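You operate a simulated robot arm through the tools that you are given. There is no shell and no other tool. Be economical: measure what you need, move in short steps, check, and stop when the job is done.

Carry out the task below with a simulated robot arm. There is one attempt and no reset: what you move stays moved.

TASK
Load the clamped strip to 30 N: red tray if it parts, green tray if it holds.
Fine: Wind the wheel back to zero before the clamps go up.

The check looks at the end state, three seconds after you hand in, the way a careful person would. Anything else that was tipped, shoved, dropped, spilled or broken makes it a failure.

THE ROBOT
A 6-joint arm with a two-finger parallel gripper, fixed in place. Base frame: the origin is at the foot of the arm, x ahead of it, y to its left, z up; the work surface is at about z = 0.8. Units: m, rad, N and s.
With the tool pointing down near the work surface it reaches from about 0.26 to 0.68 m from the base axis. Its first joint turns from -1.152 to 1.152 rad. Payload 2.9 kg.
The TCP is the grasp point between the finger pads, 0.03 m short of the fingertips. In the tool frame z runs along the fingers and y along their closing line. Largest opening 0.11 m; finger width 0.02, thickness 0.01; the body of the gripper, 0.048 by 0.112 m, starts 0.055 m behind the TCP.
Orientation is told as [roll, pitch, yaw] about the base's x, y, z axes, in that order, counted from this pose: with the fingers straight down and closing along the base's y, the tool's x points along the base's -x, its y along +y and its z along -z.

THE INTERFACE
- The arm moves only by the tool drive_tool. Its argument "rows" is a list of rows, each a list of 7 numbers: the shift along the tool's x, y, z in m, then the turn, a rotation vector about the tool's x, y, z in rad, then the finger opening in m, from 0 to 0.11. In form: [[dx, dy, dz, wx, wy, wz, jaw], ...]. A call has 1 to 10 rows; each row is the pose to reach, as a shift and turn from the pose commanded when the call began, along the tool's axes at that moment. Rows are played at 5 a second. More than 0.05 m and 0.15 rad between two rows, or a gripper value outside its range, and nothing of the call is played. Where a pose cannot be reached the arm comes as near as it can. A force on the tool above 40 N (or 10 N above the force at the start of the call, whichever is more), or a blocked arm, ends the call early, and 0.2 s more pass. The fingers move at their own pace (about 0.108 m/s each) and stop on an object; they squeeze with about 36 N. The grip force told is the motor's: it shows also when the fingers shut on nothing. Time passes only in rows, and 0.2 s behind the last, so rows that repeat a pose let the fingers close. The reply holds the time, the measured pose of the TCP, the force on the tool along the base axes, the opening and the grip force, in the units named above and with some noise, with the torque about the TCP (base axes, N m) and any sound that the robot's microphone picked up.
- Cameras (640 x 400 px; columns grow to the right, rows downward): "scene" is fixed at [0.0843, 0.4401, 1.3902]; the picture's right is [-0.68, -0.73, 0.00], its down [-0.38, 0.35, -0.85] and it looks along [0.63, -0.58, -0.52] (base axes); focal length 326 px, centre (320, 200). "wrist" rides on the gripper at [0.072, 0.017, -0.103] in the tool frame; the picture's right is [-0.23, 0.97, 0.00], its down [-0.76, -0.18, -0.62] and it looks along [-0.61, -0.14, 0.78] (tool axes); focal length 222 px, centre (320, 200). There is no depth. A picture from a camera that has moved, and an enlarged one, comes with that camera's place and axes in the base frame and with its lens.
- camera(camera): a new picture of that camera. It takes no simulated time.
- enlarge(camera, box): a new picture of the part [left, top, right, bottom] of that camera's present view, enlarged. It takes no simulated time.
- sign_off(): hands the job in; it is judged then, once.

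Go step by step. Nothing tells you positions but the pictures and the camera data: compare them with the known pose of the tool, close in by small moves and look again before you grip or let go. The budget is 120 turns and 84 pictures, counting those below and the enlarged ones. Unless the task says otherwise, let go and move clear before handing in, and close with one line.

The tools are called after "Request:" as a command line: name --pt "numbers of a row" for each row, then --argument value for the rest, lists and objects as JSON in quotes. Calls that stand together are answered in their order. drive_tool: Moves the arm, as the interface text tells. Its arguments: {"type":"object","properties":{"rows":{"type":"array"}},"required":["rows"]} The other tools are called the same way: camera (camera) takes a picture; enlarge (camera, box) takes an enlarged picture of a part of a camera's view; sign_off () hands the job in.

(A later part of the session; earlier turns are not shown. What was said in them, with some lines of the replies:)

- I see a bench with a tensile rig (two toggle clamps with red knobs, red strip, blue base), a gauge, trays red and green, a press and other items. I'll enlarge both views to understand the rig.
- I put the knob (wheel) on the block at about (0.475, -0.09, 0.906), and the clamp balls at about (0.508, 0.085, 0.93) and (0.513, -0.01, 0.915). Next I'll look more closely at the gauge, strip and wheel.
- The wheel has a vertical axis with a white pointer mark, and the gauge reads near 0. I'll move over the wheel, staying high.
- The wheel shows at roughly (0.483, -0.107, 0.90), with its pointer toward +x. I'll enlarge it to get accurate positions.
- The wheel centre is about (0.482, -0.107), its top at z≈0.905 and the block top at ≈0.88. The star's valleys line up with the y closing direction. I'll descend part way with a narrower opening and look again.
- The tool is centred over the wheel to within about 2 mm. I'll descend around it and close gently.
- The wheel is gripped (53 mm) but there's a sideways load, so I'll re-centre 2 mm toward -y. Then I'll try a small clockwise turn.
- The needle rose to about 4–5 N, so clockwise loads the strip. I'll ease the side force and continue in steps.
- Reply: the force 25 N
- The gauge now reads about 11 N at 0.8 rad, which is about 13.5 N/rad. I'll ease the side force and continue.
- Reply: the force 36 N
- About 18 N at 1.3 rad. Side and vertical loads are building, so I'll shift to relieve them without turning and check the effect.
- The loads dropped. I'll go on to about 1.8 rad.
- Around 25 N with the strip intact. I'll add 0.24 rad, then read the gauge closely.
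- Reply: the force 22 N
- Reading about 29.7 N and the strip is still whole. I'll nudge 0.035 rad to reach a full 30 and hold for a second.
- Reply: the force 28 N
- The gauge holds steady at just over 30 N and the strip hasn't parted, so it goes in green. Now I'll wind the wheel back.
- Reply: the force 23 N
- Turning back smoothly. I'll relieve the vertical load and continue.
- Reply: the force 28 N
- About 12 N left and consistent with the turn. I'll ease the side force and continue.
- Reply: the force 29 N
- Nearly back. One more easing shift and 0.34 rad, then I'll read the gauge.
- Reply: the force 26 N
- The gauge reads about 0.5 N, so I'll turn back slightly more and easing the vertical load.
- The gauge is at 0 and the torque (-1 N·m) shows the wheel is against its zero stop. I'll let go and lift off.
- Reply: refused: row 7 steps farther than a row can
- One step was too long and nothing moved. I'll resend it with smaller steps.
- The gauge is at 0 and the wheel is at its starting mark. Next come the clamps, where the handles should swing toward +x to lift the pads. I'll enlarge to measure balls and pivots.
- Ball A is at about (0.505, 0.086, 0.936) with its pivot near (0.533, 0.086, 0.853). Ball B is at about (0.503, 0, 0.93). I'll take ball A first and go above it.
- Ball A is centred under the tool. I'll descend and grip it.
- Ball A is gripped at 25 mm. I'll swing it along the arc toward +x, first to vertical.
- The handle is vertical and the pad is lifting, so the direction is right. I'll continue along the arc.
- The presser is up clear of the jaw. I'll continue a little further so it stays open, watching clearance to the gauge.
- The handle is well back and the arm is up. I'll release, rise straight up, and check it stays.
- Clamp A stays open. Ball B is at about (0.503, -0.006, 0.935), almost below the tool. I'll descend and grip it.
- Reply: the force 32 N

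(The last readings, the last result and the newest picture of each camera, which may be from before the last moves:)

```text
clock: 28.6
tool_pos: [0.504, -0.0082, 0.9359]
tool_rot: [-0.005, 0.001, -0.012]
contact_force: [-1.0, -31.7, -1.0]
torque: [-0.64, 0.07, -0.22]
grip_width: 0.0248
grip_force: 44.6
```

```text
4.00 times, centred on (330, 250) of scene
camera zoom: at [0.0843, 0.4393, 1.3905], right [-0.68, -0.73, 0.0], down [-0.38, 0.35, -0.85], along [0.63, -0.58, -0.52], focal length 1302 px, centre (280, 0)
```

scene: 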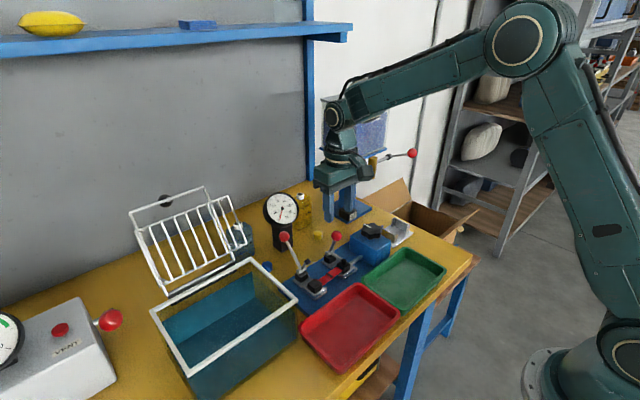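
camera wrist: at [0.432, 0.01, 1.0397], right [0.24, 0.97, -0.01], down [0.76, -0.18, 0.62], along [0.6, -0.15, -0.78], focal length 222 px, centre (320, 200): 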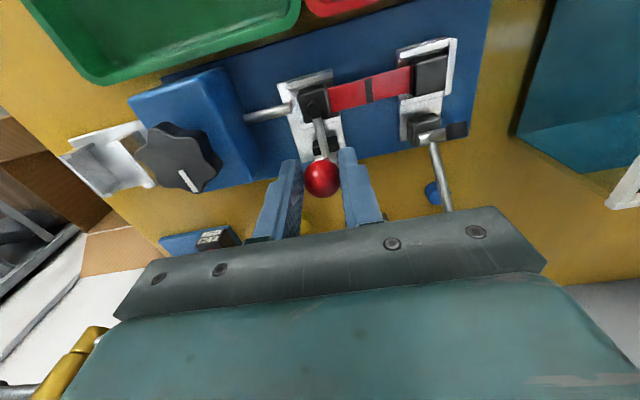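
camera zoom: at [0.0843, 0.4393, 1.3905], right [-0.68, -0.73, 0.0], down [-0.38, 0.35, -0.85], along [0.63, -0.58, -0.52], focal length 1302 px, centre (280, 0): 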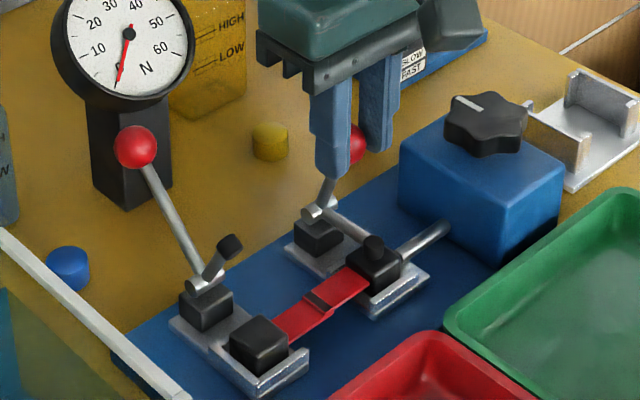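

Ball B is gripped with some sideways load. I'll centre 4 mm toward -y first, then swing to vertical.

Request:
drive_tool --pt "0 -0.003 0 0 0 0 0.015" --pt "0 -0.005 0 0 0 0 0.015" --pt "-0.006 -0.005 -0.0018 0 0 0 0.015" --pt "-0.0126 -0.005 -0.0032 0 0 0 0.015" --pt "-0.02 -0.005 -0.0042 0 0 0 0.015" --pt "-0.028 -0.005 -0.0045 0 0 0 0.015"

```text
clock: 30.0
tool_pos: [0.5305, -0.0081, 0.9417]
tool_rot: [0.001, 0.008, 0.001]
contact_force: [-18.1, -11.9, -5.8]
torque: [-0.27, 1.67, -0.05]
grip_width: 0.0249
grip_force: 44.9
```

Request:
drive_tool --pt "-0.0077 -0.001 0.0003 0 0 0 0.015" --pt "-0.0154 -0.001 0.0013 0 0 0 0.015" --pt "-0.023 -0.001 0.003 0 0 0 0.015" --pt "-0.0303 -0.001 0.0053 0 0 0 0.015" --pt "-0.0375 -0.001 0.0083 0 0 0 0.015" --pt "-0.0443 -0.001 0.0119 0 0 0 0.015"

Request:
enlarge --camera "scene" --box '[250, 180, 410, 280]'

```text
clock: 31.4
tool_pos: [0.5753, -0.0087, 0.9327]
tool_rot: [0.001, 0.006, 0.002]
contact_force: [-17.4, 1.0, 4.1]
torque: [0.03, 1.67, -0.04]
grip_width: 0.0248
grip_force: 45.2
```

```text
4.00 times, centred on (330, 230) of scene
camera zoom: at [0.0838, 0.4401, 1.3902], right [-0.68, -0.73, 0.0], down [-0.38, 0.35, -0.85], along [0.63, -0.58, -0.52], focal length 1302 px, centre (280, 80)
```

zoom: 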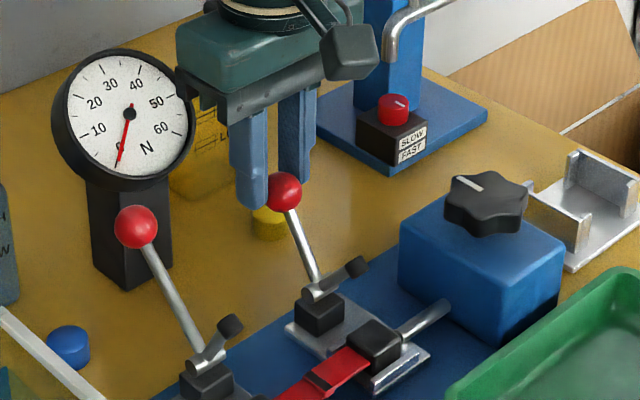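

Both presser arms are rising. I'll go a bit further, keeping 2–3 cm clear of the gauge, then release and back up.

Request:
drive_tool --pt "-0.006 0 0.0035 0 0 0 0.015" --pt "-0.0126 0 0.0085 0 0 0 0.015" --pt "-0.018 0 0.0137 0 0 0 0.015" --pt "-0.018 0 0.0137 0 0 0 0.05" --pt "-0.018 0 0.0137 0 0 0 0.05" --pt "-0.018 0 -0.02 0 0 0 0.05" --pt "-0.01 0 -0.06 0 0 0 0.05" --pt "0.02 0 -0.09 0 0 0 0.05" --pt "0.06 0.01 -0.1 0 0 0 0.05" --pt "0.1 0.02 -0.1 0 0 0 0.05"

Request:
camera --camera "wrist"

Request:
enlarge --camera "scene" --box '[250, 190, 410, 290]'

```text
clock: 33.6
tool_pos: [0.4769, 0.0104, 1.0301]
tool_rot: [0.0, 0.001, 0.0]
contact_force: [-0.7, -0.4, 0.6]
torque: [-0.02, -0.04, 0.0]
grip_width: 0.05
grip_force: 0.0
```

```text
39 pictures are left
camera wrist: at [0.405, 0.0264, 1.1341], right [0.23, 0.97, 0.0], down [0.76, -0.18, 0.62], along [0.61, -0.14, -0.78], focal length 222 px, centre (320, 200)
```

wrist: 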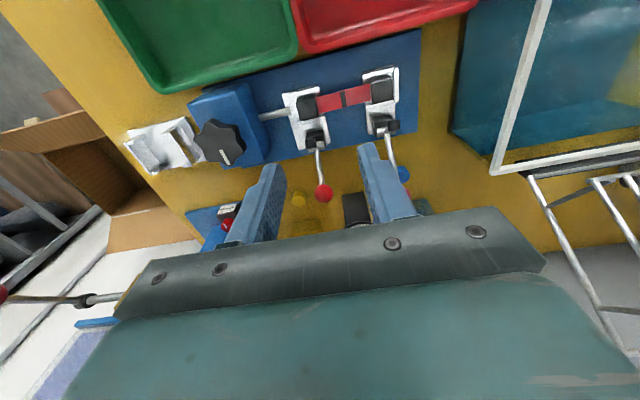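

```text
4.00 times, centred on (330, 240) of scene
camera zoom: at [0.0843, 0.4401, 1.3902], right [-0.68, -0.73, 0.0], down [-0.38, 0.35, -0.85], along [0.63, -0.58, -0.52], focal length 1302 px, centre (280, 40)
```

zoom: 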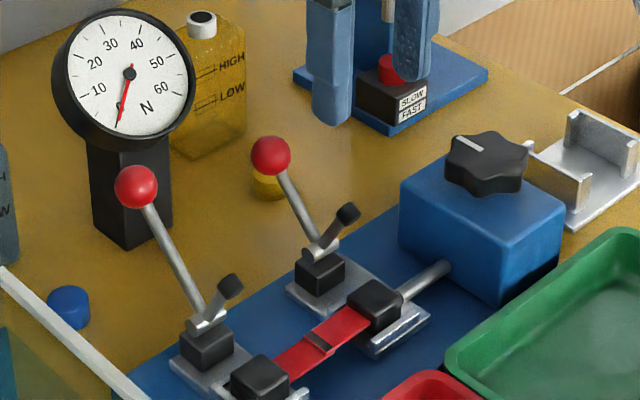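

Both clamps are open. I'll inspect the strip and jaw blocks closely.

Request:
enlarge --camera "wrist" --box '[280, 60, 408, 140]'

Request:
enlarge --camera "scene" --box '[295, 245, 367, 300]'

```text
5.00 times, centred on (344, 100) of wrist
camera zoom: at [0.405, 0.0264, 1.1341], right [0.23, 0.97, 0.0], down [0.76, -0.18, 0.62], along [0.61, -0.14, -0.78], focal length 1111 px, centre (200, 700)
```

zoom: 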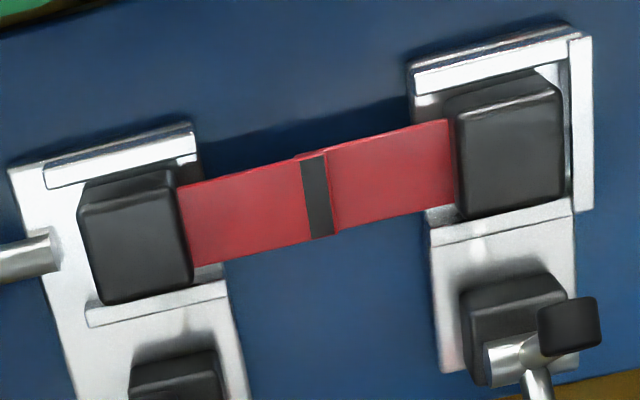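

```text
7.27 times, centred on (331, 272) of scene
camera zoom: at [0.0843, 0.4401, 1.3902], right [-0.68, -0.73, 0.0], down [-0.38, 0.35, -0.85], along [0.63, -0.58, -0.52], focal length 2368 px, centre (240, -327)
```

zoom: 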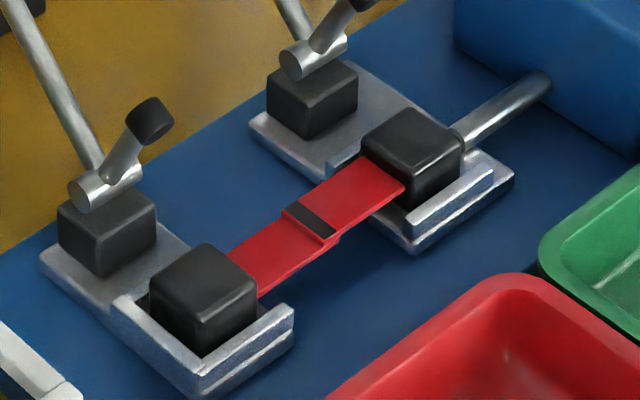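

The specimen is one piece, a red strip with black end tabs resting in open cradles. Its centre is about (0.485, 0.040, 0.839). I'll turn the tool 90° so the fingers close along x across the strip's middle.

Request:
drive_tool --pt "-0.001 0.003 0 0 0 0.14 0.06" --pt "-0.002 0.006 0 0 0 0.28 0.06" --pt "-0.003 0.009 0 0 0 0.42 0.06" --pt "-0.004 0.012 0 0 0 0.56 0.06" --pt "-0.005 0.015 0 0 0 0.7 0.06" --pt "-0.006 0.018 0 0 0 0.84 0.06" --pt "-0.007 0.021 0 0 0 0.98 0.06" --pt "-0.008 0.024 0 0 0 1.12 0.06" --pt "-0.008 0.027 0 0 0 1.26 0.06" --pt "-0.008 0.029 0 0 0 1.4 0.06"

Request:
drive_tool --pt "0 0 0 0 0 0.1 0.06" --pt "0 0 0.03 0 0 0.171 0.06" --pt "0 0 0.06 0 0 0.171 0.06"

Request:
camera --camera "wrist"

Request:
enlarge --camera "scene" --box '[250, 190, 410, 290]'

```text
clock: 35.8
tool_pos: [0.4855, 0.0404, 1.0299]
tool_rot: [0.0, -0.001, -1.405]
contact_force: [-0.9, -0.2, 0.4]
torque: [-0.03, -0.01, 0.02]
grip_width: 0.0595
grip_force: 0.0
```

```text
clock: 36.6
tool_pos: [0.4847, 0.0381, 0.97]
tool_rot: [0.0, -0.002, -1.572]
contact_force: [-1.3, -1.1, 0.0]
torque: [0.01, 0.01, -0.01]
grip_width: 0.0597
grip_force: 0.1
```

```text
35 pictures are left
camera wrist: at [0.5015, 0.111, 1.0744], right [0.97, -0.23, 0.0], down [-0.18, -0.76, 0.62], along [-0.14, -0.61, -0.78], focal length 222 px, centre (320, 200)
```

wrist: 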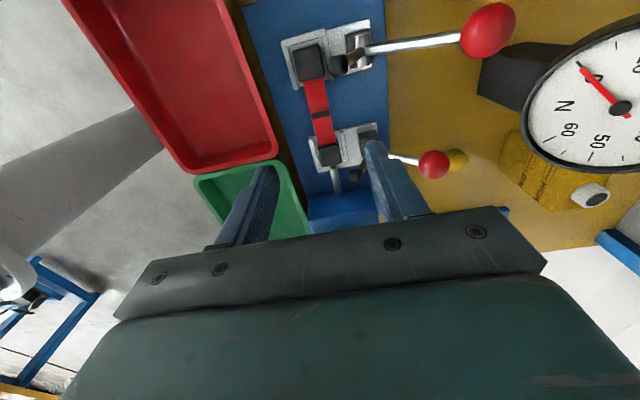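

```text
4.00 times, centred on (330, 240) of scene
camera zoom: at [0.0843, 0.4401, 1.3902], right [-0.68, -0.73, 0.0], down [-0.38, 0.35, -0.85], along [0.63, -0.58, -0.52], focal length 1302 px, centre (280, 40)
```

zoom: 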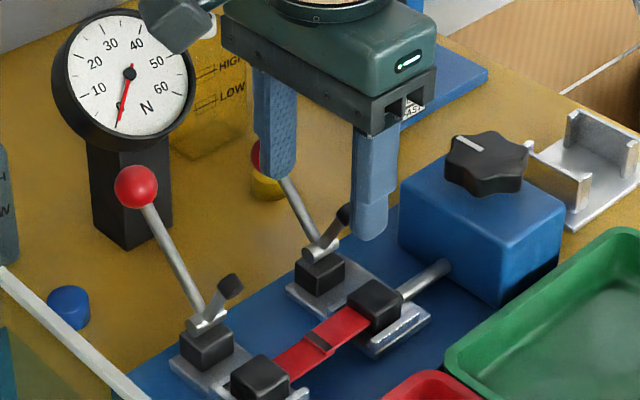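

The joint is centred under the TCP at (0.4865, 0.039). I'll descend to TCP z≈0.858 and look before closing.

Request:
drive_tool --pt "-0.0005 0.001 0.04 0 0 0 0.06" --pt "0.0 0.001 0.08 0 0 0 0.06" --pt "0.0 0.001 0.112 0 0 0 0.06"

Request:
camera --camera "wrist"

Request:
enlarge --camera "scene" --box '[285, 230, 381, 290]'

```text
clock: 37.4
tool_pos: [0.4846, 0.0419, 0.8591]
tool_rot: [-0.001, 0.0, -1.57]
contact_force: [0.4, -1.0, -0.4]
torque: [-0.02, 0.01, 0.01]
grip_width: 0.0598
grip_force: 0.1
```

```text
33 pictures are left
camera wrist: at [0.5016, 0.1135, 0.963], right [0.97, -0.23, 0.0], down [-0.18, -0.76, 0.62], along [-0.14, -0.61, -0.78], focal length 222 px, centre (320, 200)
```

wrist: 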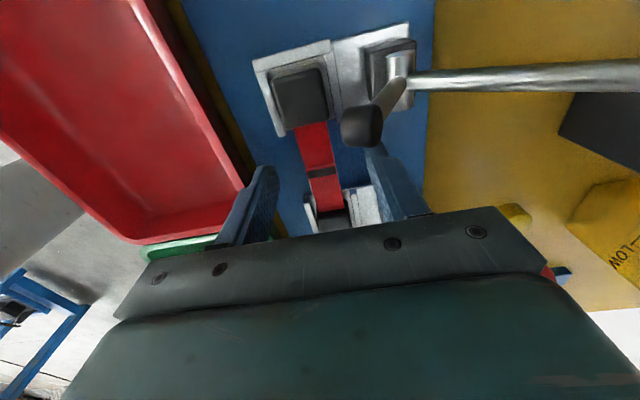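

```text
6.67 times, centred on (333, 260) of scene
camera zoom: at [0.0843, 0.4401, 1.3902], right [-0.68, -0.73, 0.0], down [-0.38, 0.35, -0.85], along [0.63, -0.58, -0.52], focal length 2171 px, centre (233, -200)
```

zoom: 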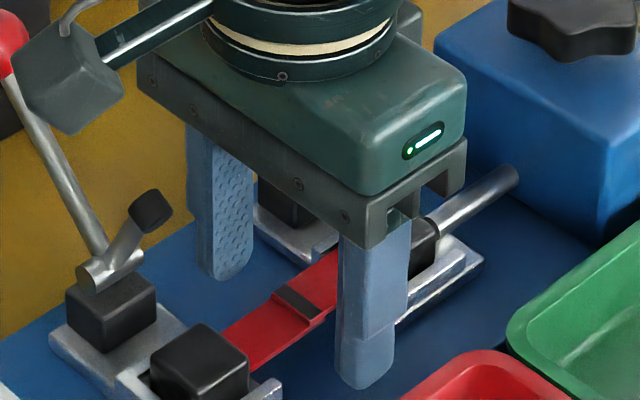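

I'll lower 10 mm more, shift 2.5 mm toward -y, and close on the strip.

Request:
drive_tool --pt "-0.0025 0 0.005 0 0 0 0.06" --pt "-0.0025 0 0.01 0 0 0 0.06" --pt "-0.0025 0 0.01 0 0 0 0.04" --pt "-0.0025 0 0.01 0 0 0 0.01" --pt "-0.0025 0 0.01 0 0 0 0.01" --pt "-0.0025 0 0.01 0 0 0 0.01"

Request:
enlarge --camera "scene" --box '[285, 230, 381, 290]'

```text
clock: 38.8
tool_pos: [0.4852, 0.0389, 0.8485]
tool_rot: [0.0, 0.0, -1.572]
contact_force: [-0.2, 0.5, 1.2]
torque: [0.01, -0.01, 0.0]
grip_width: 0.0191
grip_force: 36.3
```

```text
6.67 times, centred on (333, 260) of scene
camera zoom: at [0.0843, 0.4401, 1.3902], right [-0.68, -0.73, 0.0], down [-0.38, 0.35, -0.85], along [0.63, -0.58, -0.52], focal length 2171 px, centre (233, -200)
```

zoom: 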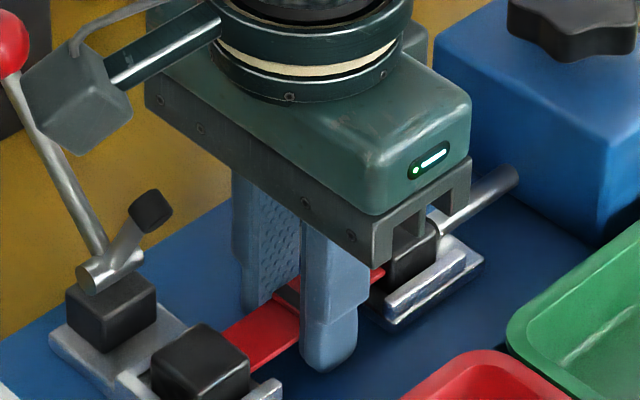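

The strip is gripped at 19 mm. I'll lift straight up a little and check.

Request:
drive_tool --pt "0 0 -0.008 0 0 0 0.01" --pt "0 0 -0.02 0 0 0 0.01" --pt "0 0 -0.035 0 0 0 0.01"

Request:
enlarge --camera "scene" --box '[285, 225, 381, 285]'

```text
clock: 39.6
tool_pos: [0.4854, 0.038, 0.8846]
tool_rot: [0.001, -0.002, -1.569]
contact_force: [-0.3, 0.7, -0.8]
torque: [0.01, 0.01, 0.01]
grip_width: 0.0191
grip_force: 36.0
```

```text
6.67 times, centred on (333, 255) of scene
camera zoom: at [0.0843, 0.4401, 1.3902], right [-0.68, -0.73, 0.0], down [-0.38, 0.35, -0.85], along [0.63, -0.58, -0.52], focal length 2171 px, centre (233, -167)
```

zoom: 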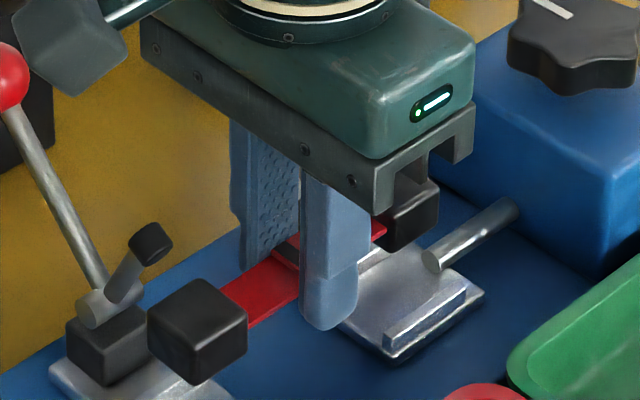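

The specimen lifted in one piece. The green tray spans about x 0.31–0.43, y -0.185 to -0.005, so its centre is about (0.367, -0.095). I'll lift high and carry it over.

Request:
drive_tool --pt "0 0 -0.04 0 0 0 0.01" --pt "0 0 -0.08 0 0 0 0.01" --pt "0 0 -0.1 0 0 0 0.01" --pt "-0.022 -0.02 -0.1 0 0 0 0.01" --pt "-0.044 -0.04 -0.1 0 0 0 0.01" --pt "-0.066 -0.06 -0.1 0 0 0 0.01" --pt "-0.088 -0.08 -0.1 0 0 0 0.01" --pt "-0.11 -0.1 -0.1 0 0 0 0.01" --pt "-0.133 -0.118 -0.1 0 0 0 0.01"

Request:
camera --camera "scene"

Request:
camera --camera "wrist"

```text
clock: 41.6
tool_pos: [0.3688, -0.0975, 0.9843]
tool_rot: [-0.001, 0.0, -1.57]
contact_force: [-0.5, 0.1, -0.3]
torque: [0.01, -0.01, 0.02]
grip_width: 0.0192
grip_force: 36.3
```

```text
29 pictures are left
```

scene: 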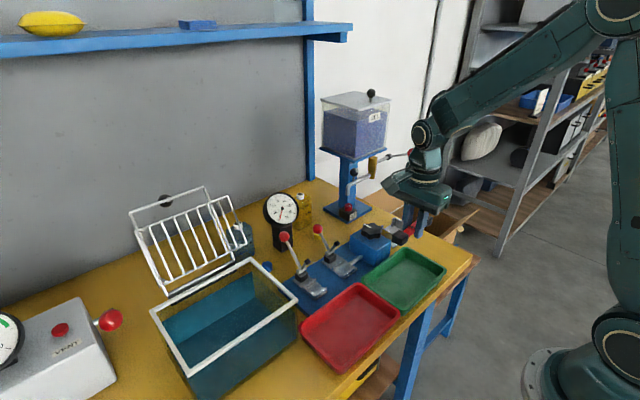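

```text
28 pictures are left
camera wrist: at [0.3849, -0.0246, 1.0876], right [0.97, -0.23, 0.0], down [-0.18, -0.76, 0.62], along [-0.14, -0.61, -0.78], focal length 222 px, centre (320, 200)
```

wrist: 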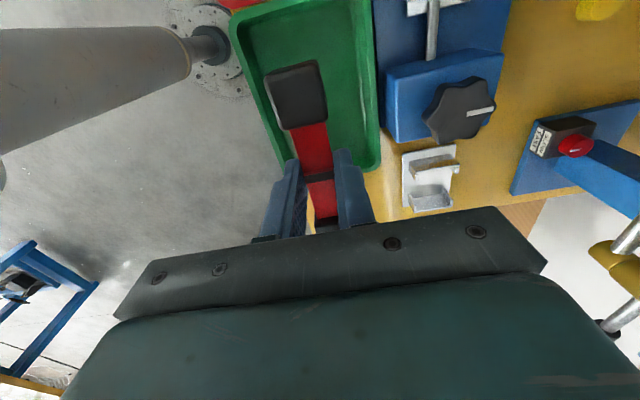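

The strip hangs over the green tray, aligned with its long side. I'll lower it into the tray.

Request:
drive_tool --pt "0.0 -0.001 0.04 0 0 0 0.01" --pt "0.0 -0.001 0.08 0 0 0 0.01" --pt "0.0 -0.001 0.11 0 0 0 0.01" --pt "0.0 -0.001 0.125 0 0 0 0.01"

Request:
enlarge --camera "scene" --box '[340, 210, 460, 320]'

Request:
camera --camera "wrist"

```text
clock: 42.6
tool_pos: [0.3666, -0.0963, 0.8583]
tool_rot: [-0.001, -0.002, -1.57]
contact_force: [0.0, -0.3, 0.4]
torque: [-0.01, 0.05, 0.0]
grip_width: 0.0188
grip_force: 36.3
```

```text
3.64 times, centred on (400, 265) of scene
camera zoom: at [0.0843, 0.4401, 1.3902], right [-0.68, -0.73, 0.0], down [-0.38, 0.35, -0.85], along [0.63, -0.58, -0.52], focal length 1184 px, centre (29, -36)
```

zoom: 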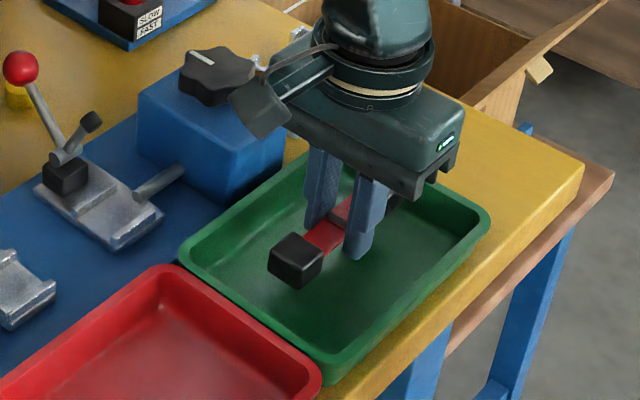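

```text
26 pictures are left
camera wrist: at [0.384, -0.0243, 0.9623], right [0.97, -0.23, 0.0], down [-0.18, -0.76, 0.62], along [-0.14, -0.61, -0.78], focal length 222 px, centre (320, 200)
```

wrist: 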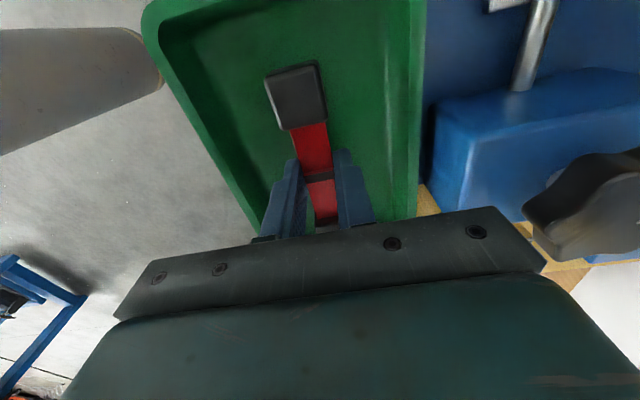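

Inside the tray with clearance. I'll lower gently until contact.

Request:
drive_tool --pt "0 0 0.005 0 0 0 0.01" --pt "0 0 0.01 0 0 0 0.01" --pt "0 0 0.014 0 0 0 0.01" --pt "0 0 0.018 0 0 0 0.01"

Request:
enlarge --camera "scene" --box '[370, 230, 450, 300]'

```text
clock: 43.6
tool_pos: [0.3672, -0.0963, 0.841]
tool_rot: [-0.001, -0.001, -1.571]
contact_force: [1.1, -0.6, 0.6]
torque: [-0.01, -0.02, 0.01]
grip_width: 0.0189
grip_force: 35.8
```

```text
5.71 times, centred on (410, 265) of scene
camera zoom: at [0.0843, 0.4401, 1.3902], right [-0.68, -0.73, 0.0], down [-0.38, 0.35, -0.85], along [0.63, -0.58, -0.52], focal length 1861 px, centre (-194, -171)
```

zoom: 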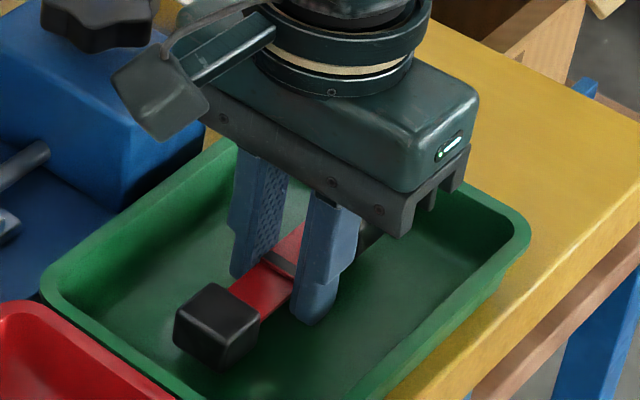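

No contact yet, so I'll continue by millimetres.

Request:
drive_tool --pt "0 0 0.002 0 0 0 0.01" --pt "0 0 0.004 0 0 0 0.01" --pt "0 0 0.005 0 0 0 0.01"

```text
clock: 44.4
tool_pos: [0.3688, -0.0966, 0.8356]
tool_rot: [-0.001, 0.0, -1.571]
contact_force: [-1.3, 0.0, -0.2]
torque: [0.0, 0.0, -0.01]
grip_width: 0.0189
grip_force: 36.0
```

Request:
drive_tool --pt "0 0 0.001 0 0 0 0.01" --pt "0 0 0.002 0 0 0 0.01"

Request:
enlarge --camera "scene" --box '[385, 245, 425, 280]'

```text
clock: 45.0
tool_pos: [0.3669, -0.0961, 0.8337]
tool_rot: [0.0, 0.001, -1.571]
contact_force: [0.0, 0.4, 1.8]
torque: [0.0, 0.01, 0.02]
grip_width: 0.0192
grip_force: 35.6
```

```text
11.43 times, centred on (405, 262) of scene
camera zoom: at [0.0843, 0.4401, 1.3902], right [-0.68, -0.73, 0.0], down [-0.38, 0.35, -0.85], along [0.63, -0.58, -0.52], focal length 3721 px, centre (-651, -514)
```

zoom: 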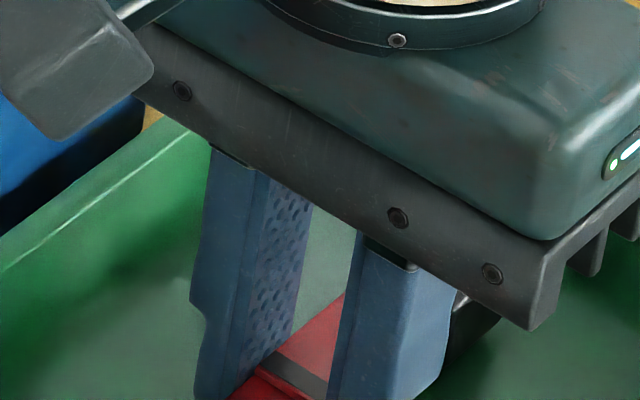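

Request:
drive_tool --pt "0 0 0.001 0 0 0 0.01" --pt "0 0 0.002 0 0 0 0.01"

```text
clock: 45.6
tool_pos: [0.3685, -0.096, 0.833]
tool_rot: [0.002, -0.001, -1.572]
contact_force: [-4.5, 0.3, 9.6]
torque: [0.01, 0.17, 0.02]
grip_width: 0.0189
grip_force: 36.4
stopped in row 2: the force on the tool passed its limit at 45 N (the readings are from after the stop); the commanded pose is now the measured one
```

Contact is made. I'll back up 1 mm, open, and lift clear.

Request:
drive_tool --pt "0 0 -0.001 0 0 0 0.01" --pt "0 0 -0.001 0 0 0 0.05" --pt "0 0 -0.001 0 0 0 0.05" --pt "0 0 -0.03 0 0 0 0.05" --pt "0 0 -0.07 0 0 0 0.05" --pt "0 0 -0.11 0 0 0 0.05" --pt "0 0 -0.15 0 0 0 0.05" --pt "0 0 -0.19 0 0 0 0.05"

Request:
camera --camera "scene"

Request:
camera --camera "wrist"

Request:
enlarge --camera "scene" --box '[250, 185, 460, 316]'

```text
clock: 47.4
tool_pos: [0.3661, -0.0961, 1.0237]
tool_rot: [0.002, -0.001, -1.57]
contact_force: [0.3, 1.2, -0.5]
torque: [0.0, 0.02, -0.03]
grip_width: 0.0503
grip_force: 0.1
```

```text
23 pictures are left
```

scene: 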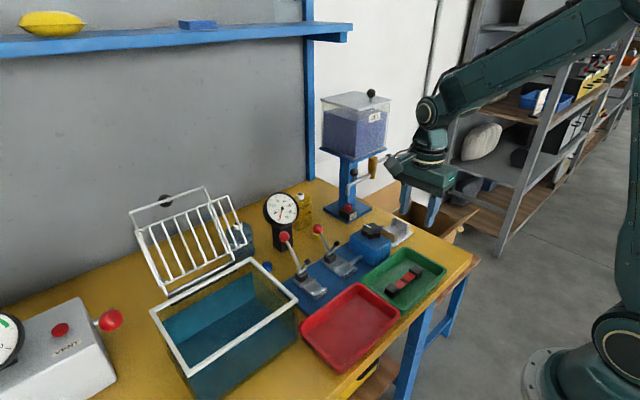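

```text
22 pictures are left
camera wrist: at [0.3826, -0.0242, 1.1282], right [0.97, -0.23, 0.0], down [-0.18, -0.76, 0.62], along [-0.14, -0.61, -0.78], focal length 222 px, centre (320, 200)
```

wrist: 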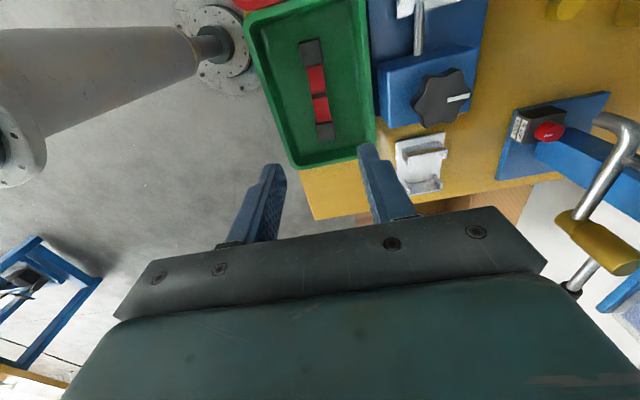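

```text
3.05 times, centred on (355, 250) of scene
camera zoom: at [0.0843, 0.4401, 1.3902], right [-0.68, -0.73, 0.0], down [-0.38, 0.35, -0.85], along [0.63, -0.58, -0.52], focal length 992 px, centre (213, 46)
```

zoom: 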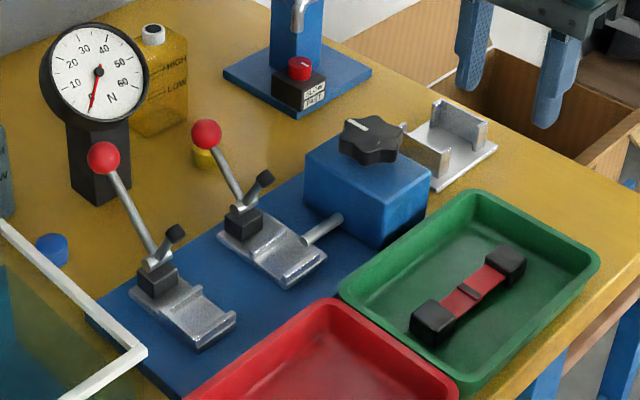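

The whole strip lies in the green tray. The wheel and gauge are at zero, the clamps are up, and the arm is clear with nothing else disturbed, so I'm handing in.

Request:
sign_off

```text
The job is handed in.
```

The strip held at 30 N, so I wound the wheel back to zero, raised both clamps and put the strip in the green tray.
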